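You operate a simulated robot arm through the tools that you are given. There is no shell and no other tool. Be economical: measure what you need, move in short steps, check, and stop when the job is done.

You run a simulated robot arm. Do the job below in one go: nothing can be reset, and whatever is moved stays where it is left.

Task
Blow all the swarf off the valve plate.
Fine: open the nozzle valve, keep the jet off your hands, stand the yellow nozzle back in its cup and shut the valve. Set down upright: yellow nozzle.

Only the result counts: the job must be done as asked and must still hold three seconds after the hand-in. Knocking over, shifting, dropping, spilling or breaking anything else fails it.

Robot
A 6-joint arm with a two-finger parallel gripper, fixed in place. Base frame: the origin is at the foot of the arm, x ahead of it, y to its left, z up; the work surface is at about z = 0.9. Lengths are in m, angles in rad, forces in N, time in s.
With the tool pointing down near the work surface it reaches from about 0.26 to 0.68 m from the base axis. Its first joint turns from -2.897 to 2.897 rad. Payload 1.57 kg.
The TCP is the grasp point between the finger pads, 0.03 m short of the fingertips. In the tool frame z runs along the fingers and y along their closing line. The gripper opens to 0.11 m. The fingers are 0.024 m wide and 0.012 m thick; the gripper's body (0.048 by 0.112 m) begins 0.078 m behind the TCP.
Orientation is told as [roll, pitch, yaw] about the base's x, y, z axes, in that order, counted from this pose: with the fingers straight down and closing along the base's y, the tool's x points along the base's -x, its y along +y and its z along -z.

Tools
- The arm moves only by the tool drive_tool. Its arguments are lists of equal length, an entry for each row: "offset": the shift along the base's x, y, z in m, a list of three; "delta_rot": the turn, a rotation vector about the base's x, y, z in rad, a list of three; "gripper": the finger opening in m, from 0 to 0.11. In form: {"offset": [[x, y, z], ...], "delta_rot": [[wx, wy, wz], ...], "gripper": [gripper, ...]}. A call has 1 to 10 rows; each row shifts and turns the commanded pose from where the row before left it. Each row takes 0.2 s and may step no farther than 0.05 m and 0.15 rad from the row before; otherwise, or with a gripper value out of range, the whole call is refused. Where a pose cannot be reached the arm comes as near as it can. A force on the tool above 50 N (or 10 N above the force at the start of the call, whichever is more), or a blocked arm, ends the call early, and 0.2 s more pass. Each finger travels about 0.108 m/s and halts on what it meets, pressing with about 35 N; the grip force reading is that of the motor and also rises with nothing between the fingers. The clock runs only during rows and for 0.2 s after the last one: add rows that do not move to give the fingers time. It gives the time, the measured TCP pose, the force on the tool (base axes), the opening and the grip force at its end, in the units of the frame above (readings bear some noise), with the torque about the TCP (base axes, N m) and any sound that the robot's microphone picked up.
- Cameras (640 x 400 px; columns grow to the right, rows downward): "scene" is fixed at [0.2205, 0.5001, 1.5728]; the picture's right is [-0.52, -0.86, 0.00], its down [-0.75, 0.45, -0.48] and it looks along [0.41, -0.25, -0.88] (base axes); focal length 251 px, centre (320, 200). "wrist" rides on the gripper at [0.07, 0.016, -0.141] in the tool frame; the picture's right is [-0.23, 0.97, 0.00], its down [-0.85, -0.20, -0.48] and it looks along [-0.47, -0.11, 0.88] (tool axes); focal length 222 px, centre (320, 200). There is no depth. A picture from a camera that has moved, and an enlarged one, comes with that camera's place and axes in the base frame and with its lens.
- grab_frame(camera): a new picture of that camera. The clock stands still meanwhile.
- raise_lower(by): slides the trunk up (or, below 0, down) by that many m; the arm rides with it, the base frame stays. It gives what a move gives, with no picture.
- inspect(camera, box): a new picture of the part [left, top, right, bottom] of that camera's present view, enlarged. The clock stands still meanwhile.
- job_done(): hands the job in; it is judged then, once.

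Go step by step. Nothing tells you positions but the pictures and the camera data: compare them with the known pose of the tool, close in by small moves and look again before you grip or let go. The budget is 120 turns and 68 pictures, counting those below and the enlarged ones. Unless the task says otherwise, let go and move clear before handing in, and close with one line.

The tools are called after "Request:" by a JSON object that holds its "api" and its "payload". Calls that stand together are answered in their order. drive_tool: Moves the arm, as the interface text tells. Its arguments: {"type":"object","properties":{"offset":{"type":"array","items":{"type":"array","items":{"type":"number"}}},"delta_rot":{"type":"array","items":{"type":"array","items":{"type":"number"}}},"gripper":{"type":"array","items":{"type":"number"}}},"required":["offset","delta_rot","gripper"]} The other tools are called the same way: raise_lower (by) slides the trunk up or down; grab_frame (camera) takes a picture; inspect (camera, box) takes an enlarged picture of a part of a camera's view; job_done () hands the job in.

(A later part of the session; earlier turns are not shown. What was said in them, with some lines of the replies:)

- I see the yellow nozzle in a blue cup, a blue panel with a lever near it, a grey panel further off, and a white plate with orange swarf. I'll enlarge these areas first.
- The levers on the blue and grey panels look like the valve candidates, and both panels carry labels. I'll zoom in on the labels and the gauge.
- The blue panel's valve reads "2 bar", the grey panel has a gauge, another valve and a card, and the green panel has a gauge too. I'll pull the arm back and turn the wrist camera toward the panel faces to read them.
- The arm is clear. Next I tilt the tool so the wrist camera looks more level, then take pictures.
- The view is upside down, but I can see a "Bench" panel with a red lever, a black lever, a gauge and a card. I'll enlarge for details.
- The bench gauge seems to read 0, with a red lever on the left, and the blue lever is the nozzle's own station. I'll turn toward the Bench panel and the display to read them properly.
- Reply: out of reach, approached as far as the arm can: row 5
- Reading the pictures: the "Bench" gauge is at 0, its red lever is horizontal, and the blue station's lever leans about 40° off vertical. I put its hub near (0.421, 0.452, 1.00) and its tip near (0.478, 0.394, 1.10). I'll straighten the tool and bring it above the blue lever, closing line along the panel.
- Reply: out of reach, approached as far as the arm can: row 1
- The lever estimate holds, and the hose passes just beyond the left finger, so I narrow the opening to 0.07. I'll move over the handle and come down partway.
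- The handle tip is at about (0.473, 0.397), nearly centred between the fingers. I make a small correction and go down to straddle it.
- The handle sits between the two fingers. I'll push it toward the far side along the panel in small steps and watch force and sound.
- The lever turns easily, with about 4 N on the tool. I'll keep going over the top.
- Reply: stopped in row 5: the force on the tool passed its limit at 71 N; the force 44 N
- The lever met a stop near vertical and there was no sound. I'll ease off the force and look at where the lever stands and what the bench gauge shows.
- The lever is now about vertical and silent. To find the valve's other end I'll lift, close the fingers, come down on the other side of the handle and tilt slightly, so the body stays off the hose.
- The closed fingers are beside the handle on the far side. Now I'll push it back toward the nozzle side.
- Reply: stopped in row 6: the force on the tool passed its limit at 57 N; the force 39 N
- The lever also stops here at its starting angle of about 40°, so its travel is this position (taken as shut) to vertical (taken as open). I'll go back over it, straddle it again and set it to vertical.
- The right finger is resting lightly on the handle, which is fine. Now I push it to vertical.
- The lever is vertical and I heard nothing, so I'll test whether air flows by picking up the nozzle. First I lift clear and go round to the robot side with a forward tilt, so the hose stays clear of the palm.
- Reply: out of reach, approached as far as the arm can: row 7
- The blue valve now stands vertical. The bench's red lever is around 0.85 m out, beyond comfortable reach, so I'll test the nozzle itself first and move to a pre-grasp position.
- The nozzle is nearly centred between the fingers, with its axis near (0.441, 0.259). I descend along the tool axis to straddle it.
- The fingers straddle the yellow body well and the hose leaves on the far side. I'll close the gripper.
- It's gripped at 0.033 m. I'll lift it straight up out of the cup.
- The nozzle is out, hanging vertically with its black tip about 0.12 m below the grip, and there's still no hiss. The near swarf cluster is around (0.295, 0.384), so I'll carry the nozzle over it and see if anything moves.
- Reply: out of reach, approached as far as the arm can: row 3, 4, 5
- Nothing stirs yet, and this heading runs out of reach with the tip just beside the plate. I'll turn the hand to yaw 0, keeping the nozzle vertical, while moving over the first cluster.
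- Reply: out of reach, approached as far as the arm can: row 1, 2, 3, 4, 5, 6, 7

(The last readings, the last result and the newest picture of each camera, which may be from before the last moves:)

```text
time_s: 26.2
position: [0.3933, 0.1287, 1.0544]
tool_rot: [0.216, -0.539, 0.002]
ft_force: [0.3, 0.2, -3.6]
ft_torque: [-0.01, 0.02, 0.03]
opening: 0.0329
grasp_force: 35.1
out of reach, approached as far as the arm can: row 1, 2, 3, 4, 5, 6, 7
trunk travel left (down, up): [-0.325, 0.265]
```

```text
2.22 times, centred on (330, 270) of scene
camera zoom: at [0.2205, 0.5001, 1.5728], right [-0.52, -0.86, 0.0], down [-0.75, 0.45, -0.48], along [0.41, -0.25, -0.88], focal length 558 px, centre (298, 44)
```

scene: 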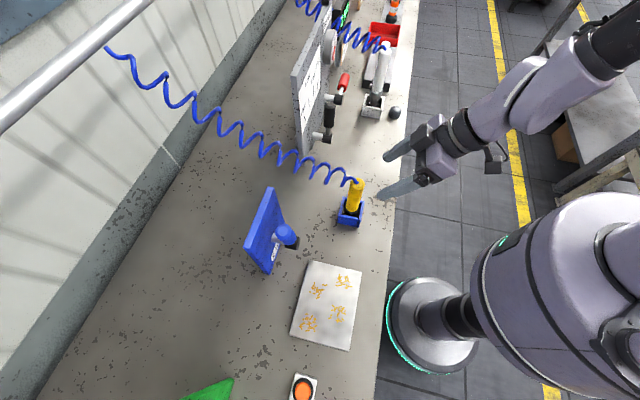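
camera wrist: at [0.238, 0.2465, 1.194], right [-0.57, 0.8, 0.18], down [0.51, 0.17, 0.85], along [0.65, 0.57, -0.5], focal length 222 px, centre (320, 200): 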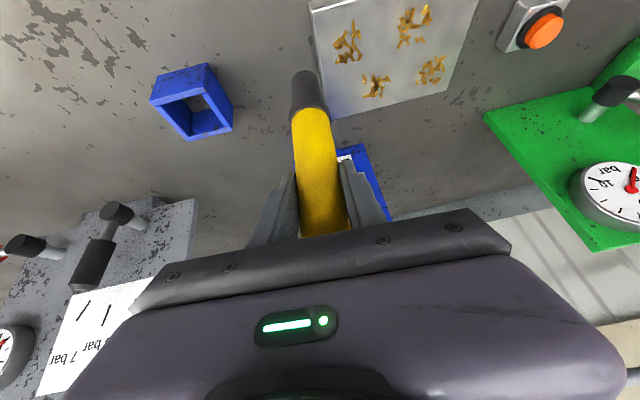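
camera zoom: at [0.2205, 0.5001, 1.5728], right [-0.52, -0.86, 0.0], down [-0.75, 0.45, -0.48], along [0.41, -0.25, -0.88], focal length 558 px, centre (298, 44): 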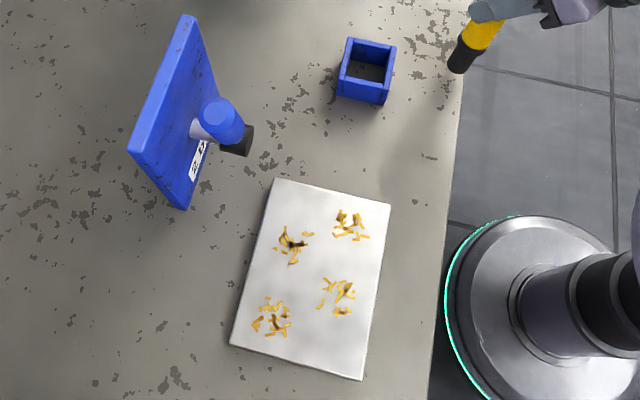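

The arm drifted because the tool lines up with the forearm, a limit at this trunk height. Lowering the trunk should level the forearm and allow more forward tilt, so I'll lift the nozzle first and then lower the trunk.

Request:
{"api": "drive_tool", "payload": {"offset": [[0, 0, 0.04], [0, 0, 0.05], [0, 0, 0.05], [0, 0, 0.05]], "delta_rot": [[0, 0, 0], [0, 0, 0], [0, 0, 0], [0, 0, 0]], "gripper": [0.015, 0.015, 0.015, 0.015]}}

Request:
{"api": "raise_lower", "payload": {"by": -0.15}}

```text
time_s: 27.2
position: [0.4008, 0.1187, 1.2169]
tool_rot: [0.214, -0.533, -0.006]
ft_force: [-0.9, -0.5, -3.5]
ft_torque: [-0.06, 0.01, -0.01]
opening: 0.0326
grasp_force: 35.0
out of reach, approached as far as the arm can: row 1, 2, 4
trunk travel left (down, up): [-0.325, 0.265]
```

```text
time_s: 29.0
position: [0.4015, 0.1188, 1.0696]
tool_rot: [0.215, -0.536, -0.003]
ft_force: [-0.9, -1.1, -3.1]
ft_torque: [0.01, -0.05, -0.01]
opening: 0.033
grasp_force: 34.5
trunk travel left (down, up): [-0.175, 0.415]
```

The trunk is down 0.15. I'll raise the tool again and turn back to yaw about 0.78, where the tool was well behaved.

Request:
{"api": "drive_tool", "payload": {"offset": [[0, 0, 0.03], [0, 0, 0.03], [0, 0.01, 0.03], [0, 0.01, 0.03], [0, 0.01, 0], [0, 0.01, 0]], "delta_rot": [[-0.08, 0, -0.047], [-0.08, 0, 0.083], [0, 0, 0.14], [0, 0, 0.14], [0, 0, 0.14], [0, 0, 0.14]], "gripper": [0.015, 0.015, 0.015, 0.015, 0.015, 0.015]}}

```text
time_s: 30.4
position: [0.4003, 0.1655, 1.1501]
tool_rot: [0.19, -0.532, 0.628]
ft_force: [1.2, -0.4, -1.3]
ft_torque: [-0.07, 0.01, 0.03]
opening: 0.0328
grasp_force: 35.0
out of reach, approached as far as the arm can: row 1, 2
trunk travel left (down, up): [-0.175, 0.415]
```

The yaw is recovering and a 0.19 roll remains. I'll correct that and lift a little.

Request:
{"api": "drive_tool", "payload": {"offset": [[0, 0, 0.02], [0.0, 0.01, 0.02], [0, 0.01, 0.02], [0, 0, 0]], "delta_rot": [[-0.056, -0.04, -0.04], [-0.056, -0.04, -0.04], [0, 0, 0.14], [0, 0, 0]], "gripper": [0.015, 0.015, 0.015, 0.015]}}

```text
time_s: 31.4
position: [0.4016, 0.1862, 1.2102]
tool_rot: [0.027, -0.531, 0.769]
ft_force: [0.3, 0.3, -1.9]
ft_torque: [-0.02, 0.01, 0.0]
opening: 0.0328
grasp_force: 35.1
trunk travel left (down, up): [-0.175, 0.415]
```

Everything is reachable again and the nozzle is upright. I'll carry it over the first swarf cluster high up, then descend.

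Request:
{"api": "drive_tool", "payload": {"offset": [[-0.021, 0.04, 0], [-0.021, 0.04, 0], [-0.021, 0.04, 0], [-0.021, 0.04, 0], [-0.021, 0.038, 0], [0, 0, -0.04], [0, 0, -0.04], [0, 0, -0.01], [0, 0, 0]], "delta_rot": [[0, 0, 0], [0, 0, 0], [0, 0, 0], [0, 0, 0], [0, 0, 0], [0, 0, 0], [0, 0, 0], [0, 0, 0], [0, 0, 0]], "gripper": [0.015, 0.015, 0.015, 0.015, 0.015, 0.015, 0.015, 0.015, 0.015]}}

Request:
{"api": "inspect", "payload": {"camera": "scene", "box": [230, 180, 430, 360]}}

```text
time_s: 33.4
position: [0.2945, 0.3835, 1.1172]
tool_rot: [0.027, -0.529, 0.77]
ft_force: [0.7, -0.5, -2.6]
ft_torque: [0.01, 0.0, 0.02]
opening: 0.0329
grasp_force: 35.0
trunk travel left (down, up): [-0.175, 0.415]
```

```text
2.22 times, centred on (330, 270) of scene
camera zoom: at [0.2205, 0.5001, 1.5728], right [-0.52, -0.86, 0.0], down [-0.75, 0.45, -0.48], along [0.41, -0.25, -0.88], focal length 558 px, centre (298, 44)
```

zoom: 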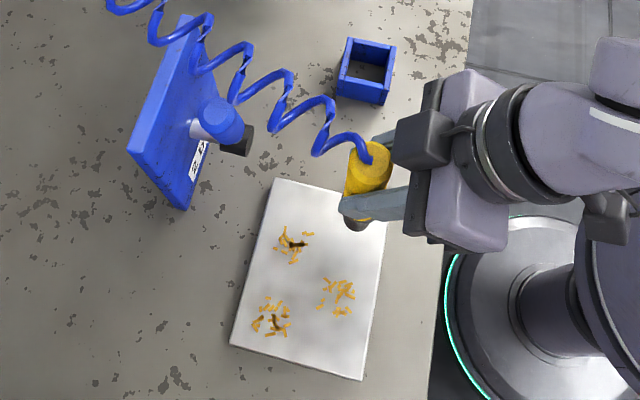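

The first cluster is hidden behind the nozzle or gone. I'll check with the wrist camera.

Request:
{"api": "grab_frame", "payload": {"camera": "wrist"}}

```text
24 pictures are left
camera wrist: at [0.1922, 0.3006, 1.2044], right [-0.55, 0.83, 0.14], down [0.51, 0.2, 0.84], along [0.67, 0.53, -0.53], focal length 222 px, centre (320, 200)
```

wrist: 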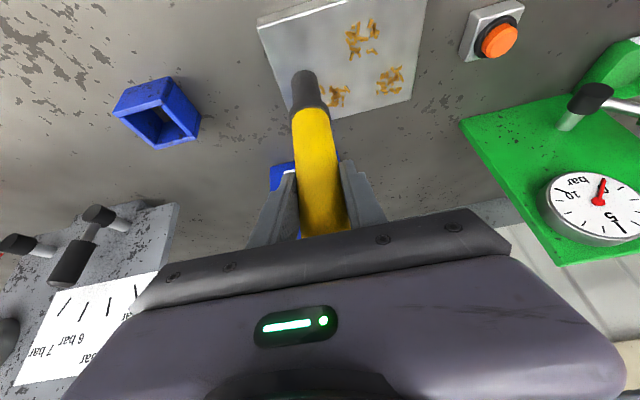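

The first cluster is gone, so air does flow and a vertical jet clears the swarf. Next I sweep over the clusters near (0.242, 0.434) and (0.261, 0.507).

Request:
{"api": "drive_tool", "payload": {"offset": [[-0.026, 0.025, 0], [-0.026, 0.025, 0], [0, 0, 0], [0, 0, 0], [0, 0, 0], [0.01, 0.036, 0], [0.009, 0.037, 0], [0, 0, 0], [0, 0, 0], [0, 0, 0]], "delta_rot": [[0, 0, 0], [0, 0, 0], [0, 0, 0], [0, 0, 0], [0, 0, 0], [0, 0, 0], [0, 0, 0], [0, 0, 0], [0, 0, 0], [0, 0, 0]], "gripper": [0.015, 0.015, 0.015, 0.015, 0.015, 0.015, 0.015, 0.015, 0.015, 0.015]}}

Request:
{"api": "grab_frame", "payload": {"camera": "wrist"}}

```text
time_s: 35.6
position: [0.2592, 0.5063, 1.1197]
tool_rot: [0.028, -0.531, 0.768]
ft_force: [0.6, 0.2, -1.3]
ft_torque: [0.0, -0.02, -0.04]
opening: 0.0329
grasp_force: 35.1
trunk travel left (down, up): [-0.175, 0.415]
```

```text
23 pictures are left
camera wrist: at [0.1574, 0.4222, 1.206], right [-0.55, 0.83, 0.14], down [0.51, 0.19, 0.84], along [0.67, 0.53, -0.52], focal length 222 px, centre (320, 200)
```

wrist: 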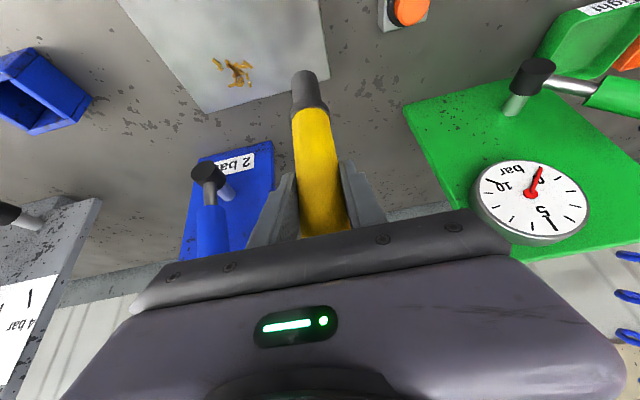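

Two more clusters are gone and only one is visible, near (0.31, 0.45). I'll move over it.

Request:
{"api": "drive_tool", "payload": {"offset": [[0.017, -0.019, 0], [0.017, -0.019, 0], [0.017, -0.018, 0], [0, 0, 0], [0, 0, 0], [0, 0, 0]], "delta_rot": [[0, 0, 0], [0, 0, 0], [0, 0, 0], [0, 0, 0], [0, 0, 0], [0, 0, 0]], "gripper": [0.015, 0.015, 0.015, 0.015, 0.015, 0.015]}}

Request:
{"api": "grab_frame", "payload": {"camera": "wrist"}}

```text
time_s: 37.0
position: [0.3125, 0.4515, 1.119]
tool_rot: [0.029, -0.532, 0.769]
ft_force: [0.0, 0.9, -2.9]
ft_torque: [-0.03, -0.02, -0.01]
opening: 0.033
grasp_force: 34.8
trunk travel left (down, up): [-0.175, 0.415]
```

```text
22 pictures are left
camera wrist: at [0.2104, 0.3676, 1.2055], right [-0.55, 0.83, 0.14], down [0.51, 0.19, 0.84], along [0.67, 0.53, -0.52], focal length 222 px, centre (320, 200)
```

wrist: 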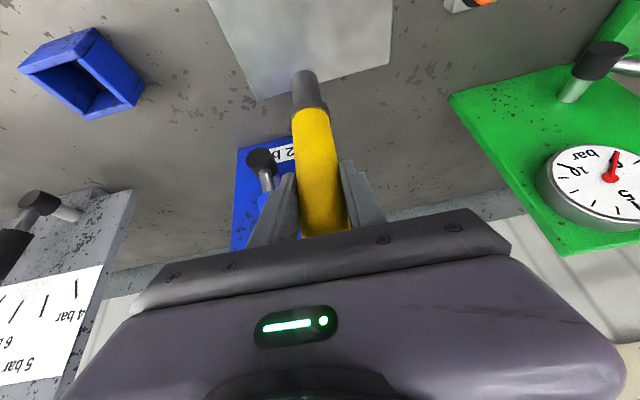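

The plate looks clear. I'll lift, restore the original gripping tilt and carry the nozzle back above its cup.

Request:
{"api": "drive_tool", "payload": {"offset": [[0, 0, 0.04], [0.0256, -0.0386, 0], [0.0256, -0.0386, 0], [0.0256, -0.0386, 0], [0.0256, -0.0386, 0], [0.0256, -0.0386, 0], [0, 0, 0]], "delta_rot": [[0, 0, 0], [0.01, -0.01, 0.005], [0.01, -0.01, 0.005], [0, 0, 0], [0, 0, 0], [0, 0, 0], [0, 0, 0]], "gripper": [0.015, 0.015, 0.015, 0.015, 0.015, 0.015, 0.015]}}

Request:
{"api": "inspect", "payload": {"camera": "scene", "box": [250, 110, 440, 260]}}

Request:
{"api": "inspect", "payload": {"camera": "scene", "box": [240, 240, 400, 370]}}

Request:
{"api": "inspect", "payload": {"camera": "wrist", "box": [220, 0, 420, 150]}}

```text
time_s: 38.6
position: [0.4404, 0.2577, 1.1593]
tool_rot: [0.031, -0.557, 0.777]
ft_force: [0.1, -0.1, -3.1]
ft_torque: [0.01, 0.04, 0.04]
opening: 0.033
grasp_force: 35.4
trunk travel left (down, up): [-0.175, 0.415]
```

```text
2.67 times, centred on (345, 185) of scene
camera zoom: at [0.2205, 0.5001, 1.5728], right [-0.52, -0.86, 0.0], down [-0.75, 0.45, -0.48], along [0.41, -0.25, -0.88], focal length 670 px, centre (253, 240)
```

zoom: 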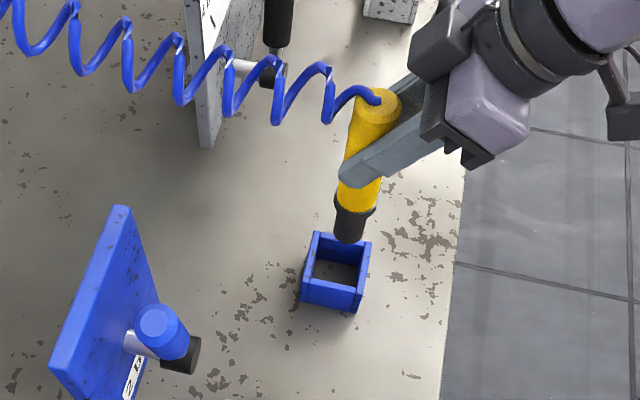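

```text
3.08 times, centred on (320, 305) of scene
camera zoom: at [0.2205, 0.5001, 1.5728], right [-0.52, -0.86, 0.0], down [-0.75, 0.45, -0.48], along [0.41, -0.25, -0.88], focal length 773 px, centre (320, -123)
```

zoom: 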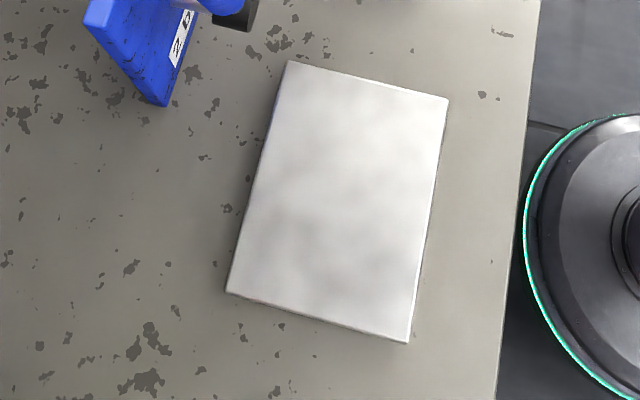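

```text
2.67 times, centred on (320, 75) of wrist
camera zoom: at [0.3369, 0.172, 1.2426], right [-0.56, 0.82, 0.14], down [0.49, 0.18, 0.85], along [0.67, 0.55, -0.5], focal length 592 px, centre (320, 533)
```

zoom: 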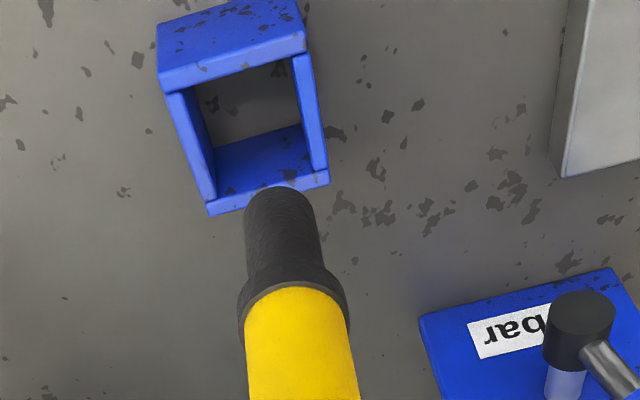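

The plate is completely clean. The nozzle hangs above the cup; I'll align to the pick position (0.442, 0.260) and lower it in.

Request:
{"api": "drive_tool", "payload": {"offset": [[0.0018, 0.002, 0], [0, 0, -0.03], [0, 0, -0.03], [0, 0, -0.02], [0, 0, -0.02], [0, 0, -0.012], [0, 0, 0]], "delta_rot": [[0, 0, 0], [0, 0, 0], [0, 0, 0], [0, 0, 0], [0, 0, 0], [0, 0, 0], [0, 0, 0]], "gripper": [0.015, 0.015, 0.015, 0.015, 0.015, 0.015, 0.015]}}

Request:
{"api": "grab_frame", "payload": {"camera": "wrist"}}

Request:
{"api": "inspect", "payload": {"camera": "scene", "box": [280, 120, 440, 250]}}

```text
time_s: 40.2
position: [0.4431, 0.2605, 1.0465]
tool_rot: [0.028, -0.559, 0.778]
ft_force: [0.7, 0.2, -2.2]
ft_torque: [0.02, 0.03, 0.0]
opening: 0.0328
grasp_force: 34.7
trunk travel left (down, up): [-0.175, 0.415]
```

```text
18 pictures are left
camera wrist: at [0.34, 0.1737, 1.1307], right [-0.56, 0.82, 0.14], down [0.49, 0.18, 0.85], along [0.67, 0.55, -0.5], focal length 222 px, centre (320, 200)
```

wrist: 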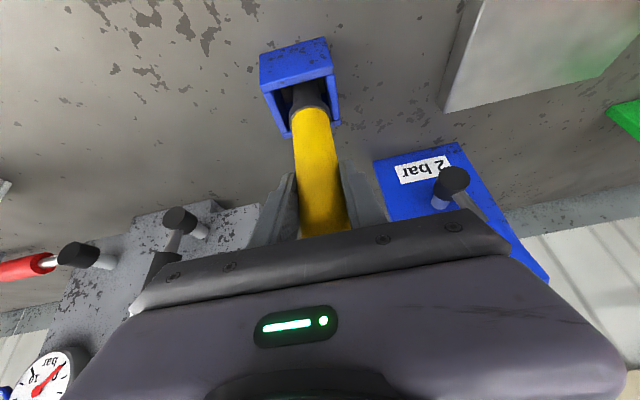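

```text
3.08 times, centred on (360, 185) of scene
camera zoom: at [0.2205, 0.5001, 1.5728], right [-0.52, -0.86, 0.0], down [-0.75, 0.45, -0.48], along [0.41, -0.25, -0.88], focal length 773 px, centre (197, 246)
```

zoom: 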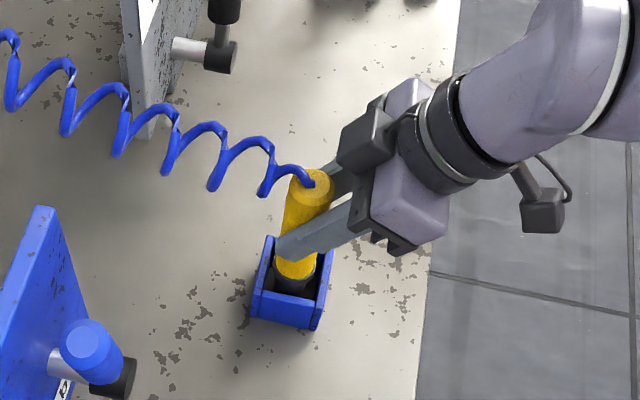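

It has entered the cup without contact. I'll lower the last centimetre.

Request:
{"api": "drive_tool", "payload": {"offset": [[0, 0, -0.006], [0, 0, -0.004], [0, 0, -0.003], [0, 0, 0]], "delta_rot": [[0, 0, 0], [0, 0, 0], [0, 0, 0], [0, 0, 0]], "gripper": [0.015, 0.015, 0.015, 0.015]}}

```text
time_s: 41.2
position: [0.4431, 0.2601, 1.0372]
tool_rot: [0.028, -0.564, 0.778]
ft_force: [-0.3, 2.1, 23.3]
ft_torque: [0.0, -0.24, 0.04]
opening: 0.0329
grasp_force: 35.6
trunk travel left (down, up): [-0.175, 0.415]
```

It's seated, with 23 N upward on the tool. I'll ease the press and open.

Request:
{"api": "drive_tool", "payload": {"offset": [[0, 0, 0.003], [0, 0, 0], [0, 0, 0], [0, 0, 0], [0, 0, 0]], "delta_rot": [[0, 0, 0], [0, 0, 0], [0, 0, 0], [0, 0, 0], [0, 0, 0]], "gripper": [0.015, 0.035, 0.05, 0.08, 0.09]}}

Request:
{"api": "grab_frame", "payload": {"camera": "wrist"}}

```text
time_s: 42.4
position: [0.4434, 0.2607, 1.0366]
tool_rot: [0.029, -0.56, 0.778]
ft_force: [-0.3, -0.2, 0.9]
ft_torque: [0.01, -0.02, -0.01]
opening: 0.0898
grasp_force: 0.1
trunk travel left (down, up): [-0.175, 0.415]
```

```text
16 pictures are left
camera wrist: at [0.3399, 0.1735, 1.1204], right [-0.56, 0.82, 0.14], down [0.49, 0.18, 0.85], along [0.67, 0.55, -0.5], focal length 222 px, centre (320, 200)
```

wrist: 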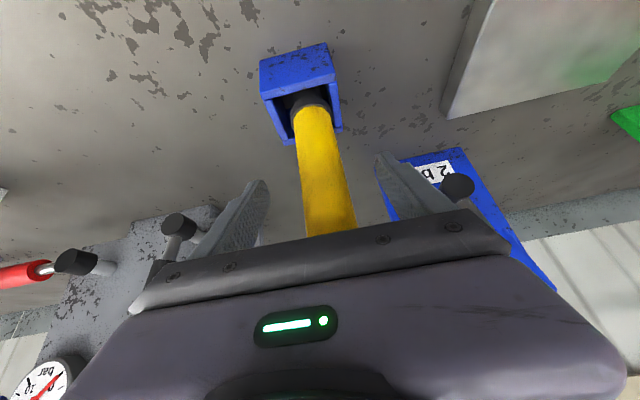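

The nozzle stands free and upright in the cup. I back out along the tool axis, then lift, straighten and close the fingers on the way toward the lever.

Request:
{"api": "drive_tool", "payload": {"offset": [[-0.01, -0.0106, 0.028], [-0.01, -0.0106, 0.028], [-0.01, -0.0106, 0.028], [-0.01, -0.0106, 0.035], [0, 0.0, 0.04], [-0.01, 0.03, 0.01], [-0.01, 0.03, 0], [-0.01, 0.03, 0], [-0.01, 0.03, 0]], "delta_rot": [[0, 0, 0], [0, 0, 0], [0, 0, 0], [0, 0, 0], [0, 0, 0], [-0.099, 0.099, 0], [-0.099, 0.099, 0], [-0.099, 0.099, 0], [-0.099, 0.099, 0]], "gripper": [0.09, 0.09, 0.09, 0.09, 0.09, 0.06, 0.02, 0.0, 0.0]}}

Request:
{"api": "inspect", "payload": {"camera": "scene", "box": [220, 120, 420, 280]}}

```text
time_s: 44.4
position: [0.3616, 0.3384, 1.2065]
tool_rot: [0.025, 0.002, 0.779]
ft_force: [0.9, 0.2, 0.1]
ft_torque: [-0.03, 0.0, 0.0]
opening: 0.0
grasp_force: 21.3
trunk travel left (down, up): [-0.175, 0.415]
```

```text
2.50 times, centred on (320, 200) of scene
camera zoom: at [0.2205, 0.5001, 1.5728], right [-0.52, -0.86, 0.0], down [-0.75, 0.45, -0.48], along [0.41, -0.25, -0.88], focal length 628 px, centre (320, 200)
```

zoom: 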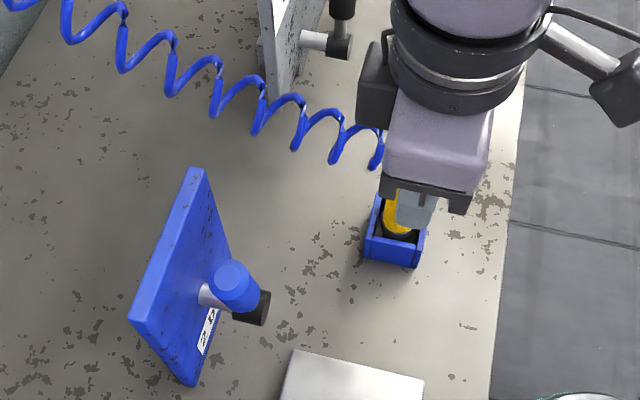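

The lever is still vertical. I'll go to its far side with closed fingers and the same slight tilt as before, then come down.

Request:
{"api": "drive_tool", "payload": {"offset": [[0.001, 0.04, 0], [0.002, 0.04, 0], [0.003, 0.038, 0], [0.005, 0.038, 0], [0, 0, -0.035], [0, 0, -0.035], [0, 0, -0.032]], "delta_rot": [[-0.02, 0, 0], [0, 0, 0], [-0.1, -0.1, 0], [-0.1, -0.1, 0], [0, 0, 0], [0, 0, 0], [0, 0, 0]], "gripper": [0, 0, 0, 0, 0, 0, 0]}}

Request:
{"api": "grab_frame", "payload": {"camera": "wrist"}}

```text
time_s: 46.0
position: [0.3615, 0.4974, 1.0935]
tool_rot: [-0.273, 0.013, 0.775]
ft_force: [-0.1, 0.0, 0.3]
ft_torque: [-0.01, 0.02, -0.02]
opening: 0.0
grasp_force: 21.2
out of reach, approached as far as the arm can: row 4
trunk travel left (down, up): [-0.175, 0.415]
```

```text
14 pictures are left
camera wrist: at [0.2774, 0.4875, 1.2264], right [-0.5, 0.83, -0.26], down [0.66, 0.56, 0.5], along [0.56, 0.08, -0.82], focal length 222 px, centre (320, 200)
```

wrist: 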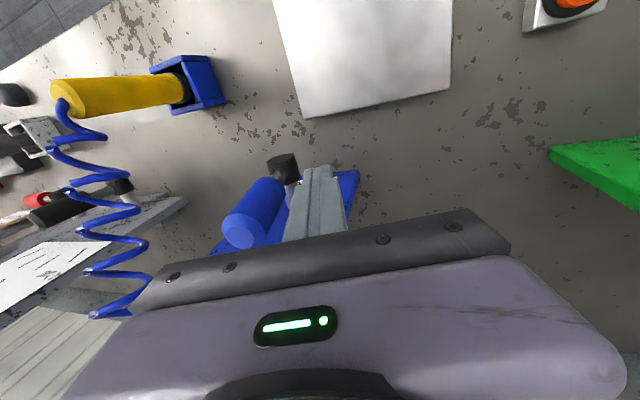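

The fingers are beside the handle, about 1 cm short along the normal. I'll shift and push the lever back to its shut stop.

Request:
{"api": "drive_tool", "payload": {"offset": [[0.016, -0.006, 0.005], [0.011, -0.011, 0], [0.011, -0.011, 0], [0.011, -0.011, 0], [0.011, -0.011, -0.002], [0.011, -0.011, -0.004], [0.008, -0.008, -0.003]], "delta_rot": [[0, 0, 0], [0, 0, 0], [0, 0, 0], [0, 0, 0], [0, 0, 0], [0, 0, 0], [0, 0, 0]], "gripper": [0, 0, 0, 0, 0, 0, 0]}}

Request:
{"api": "grab_frame", "payload": {"camera": "wrist"}}

```text
time_s: 47.7
position: [0.4341, 0.4351, 1.0937]
tool_rot: [-0.264, 0.01, 0.782]
ft_force: [-22.4, 20.9, 9.7]
ft_torque: [0.47, 0.39, 0.18]
opening: 0.0001
grasp_force: 21.9
trunk travel left (down, up): [-0.175, 0.415]
stopped in row 7: the force on the tool passed its limit at 54 N (the readings are from after the stop); the commanded pose is now the measured one
```

```text
13 pictures are left
camera wrist: at [0.3484, 0.4238, 1.2256], right [-0.5, 0.83, -0.26], down [0.66, 0.56, 0.51], along [0.56, 0.09, -0.82], focal length 222 px, centre (320, 200)
```

wrist: 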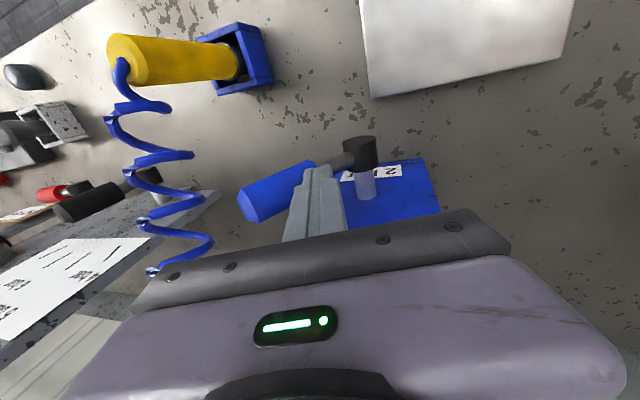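

The lever is back at its stop. I'll retreat and compare the scene with the start.

Request:
{"api": "drive_tool", "payload": {"offset": [[-0.012, 0.012, 0.01], [-0.005, 0.005, 0.04], [0, 0, 0.04], [0, 0, 0.03], [-0.01, -0.035, 0.02], [-0.01, -0.04, 0], [-0.01, -0.04, 0], [-0.01, -0.04, 0], [0, -0.04, 0]], "delta_rot": [[0, 0, 0], [0, 0, 0], [0.1, 0.1, 0], [0.1, 0.1, 0], [0, 0, 0], [0, 0, 0], [0, 0, 0], [0, 0, 0], [0, 0, 0]], "gripper": [0, 0, 0, 0, 0.03, 0.06, 0.06, 0.06, 0.06]}}

Request:
{"api": "inspect", "payload": {"camera": "scene", "box": [220, 160, 400, 280]}}

Request:
{"api": "grab_frame", "payload": {"camera": "scene"}}

```text
time_s: 49.7
position: [0.3799, 0.2538, 1.2306]
tool_rot: [0.018, 0.009, 0.781]
ft_force: [-0.2, -0.7, 0.6]
ft_torque: [0.01, 0.02, -0.01]
opening: 0.0603
grasp_force: 0.1
trunk travel left (down, up): [-0.175, 0.415]
```

```text
3.33 times, centred on (310, 220) of scene
camera zoom: at [0.2205, 0.5001, 1.5728], right [-0.52, -0.86, 0.0], down [-0.75, 0.45, -0.48], along [0.41, -0.25, -0.88], focal length 838 px, centre (353, 133)
```

zoom: 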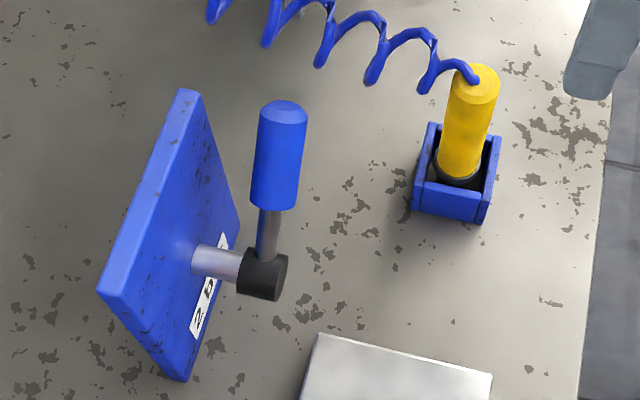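

```text
11 pictures are left
```

scene: 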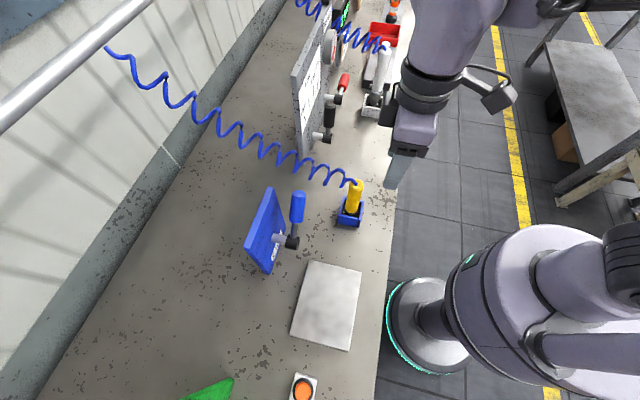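

The lever is at its starting angle, the nozzle stands in its cup, the plate is clean and the arm is clear. I'm handing in.

Request:
{"api": "job_done", "payload": {}}

```text
The job is handed in.
```

All the swarf is blown off the valve plate, the yellow nozzle is back upright in its cup, and the valve lever is back at its starting (shut) stop. The valve made no sound either way, so I took that position as shut; the trunk is 0.15 m lower than at the start.
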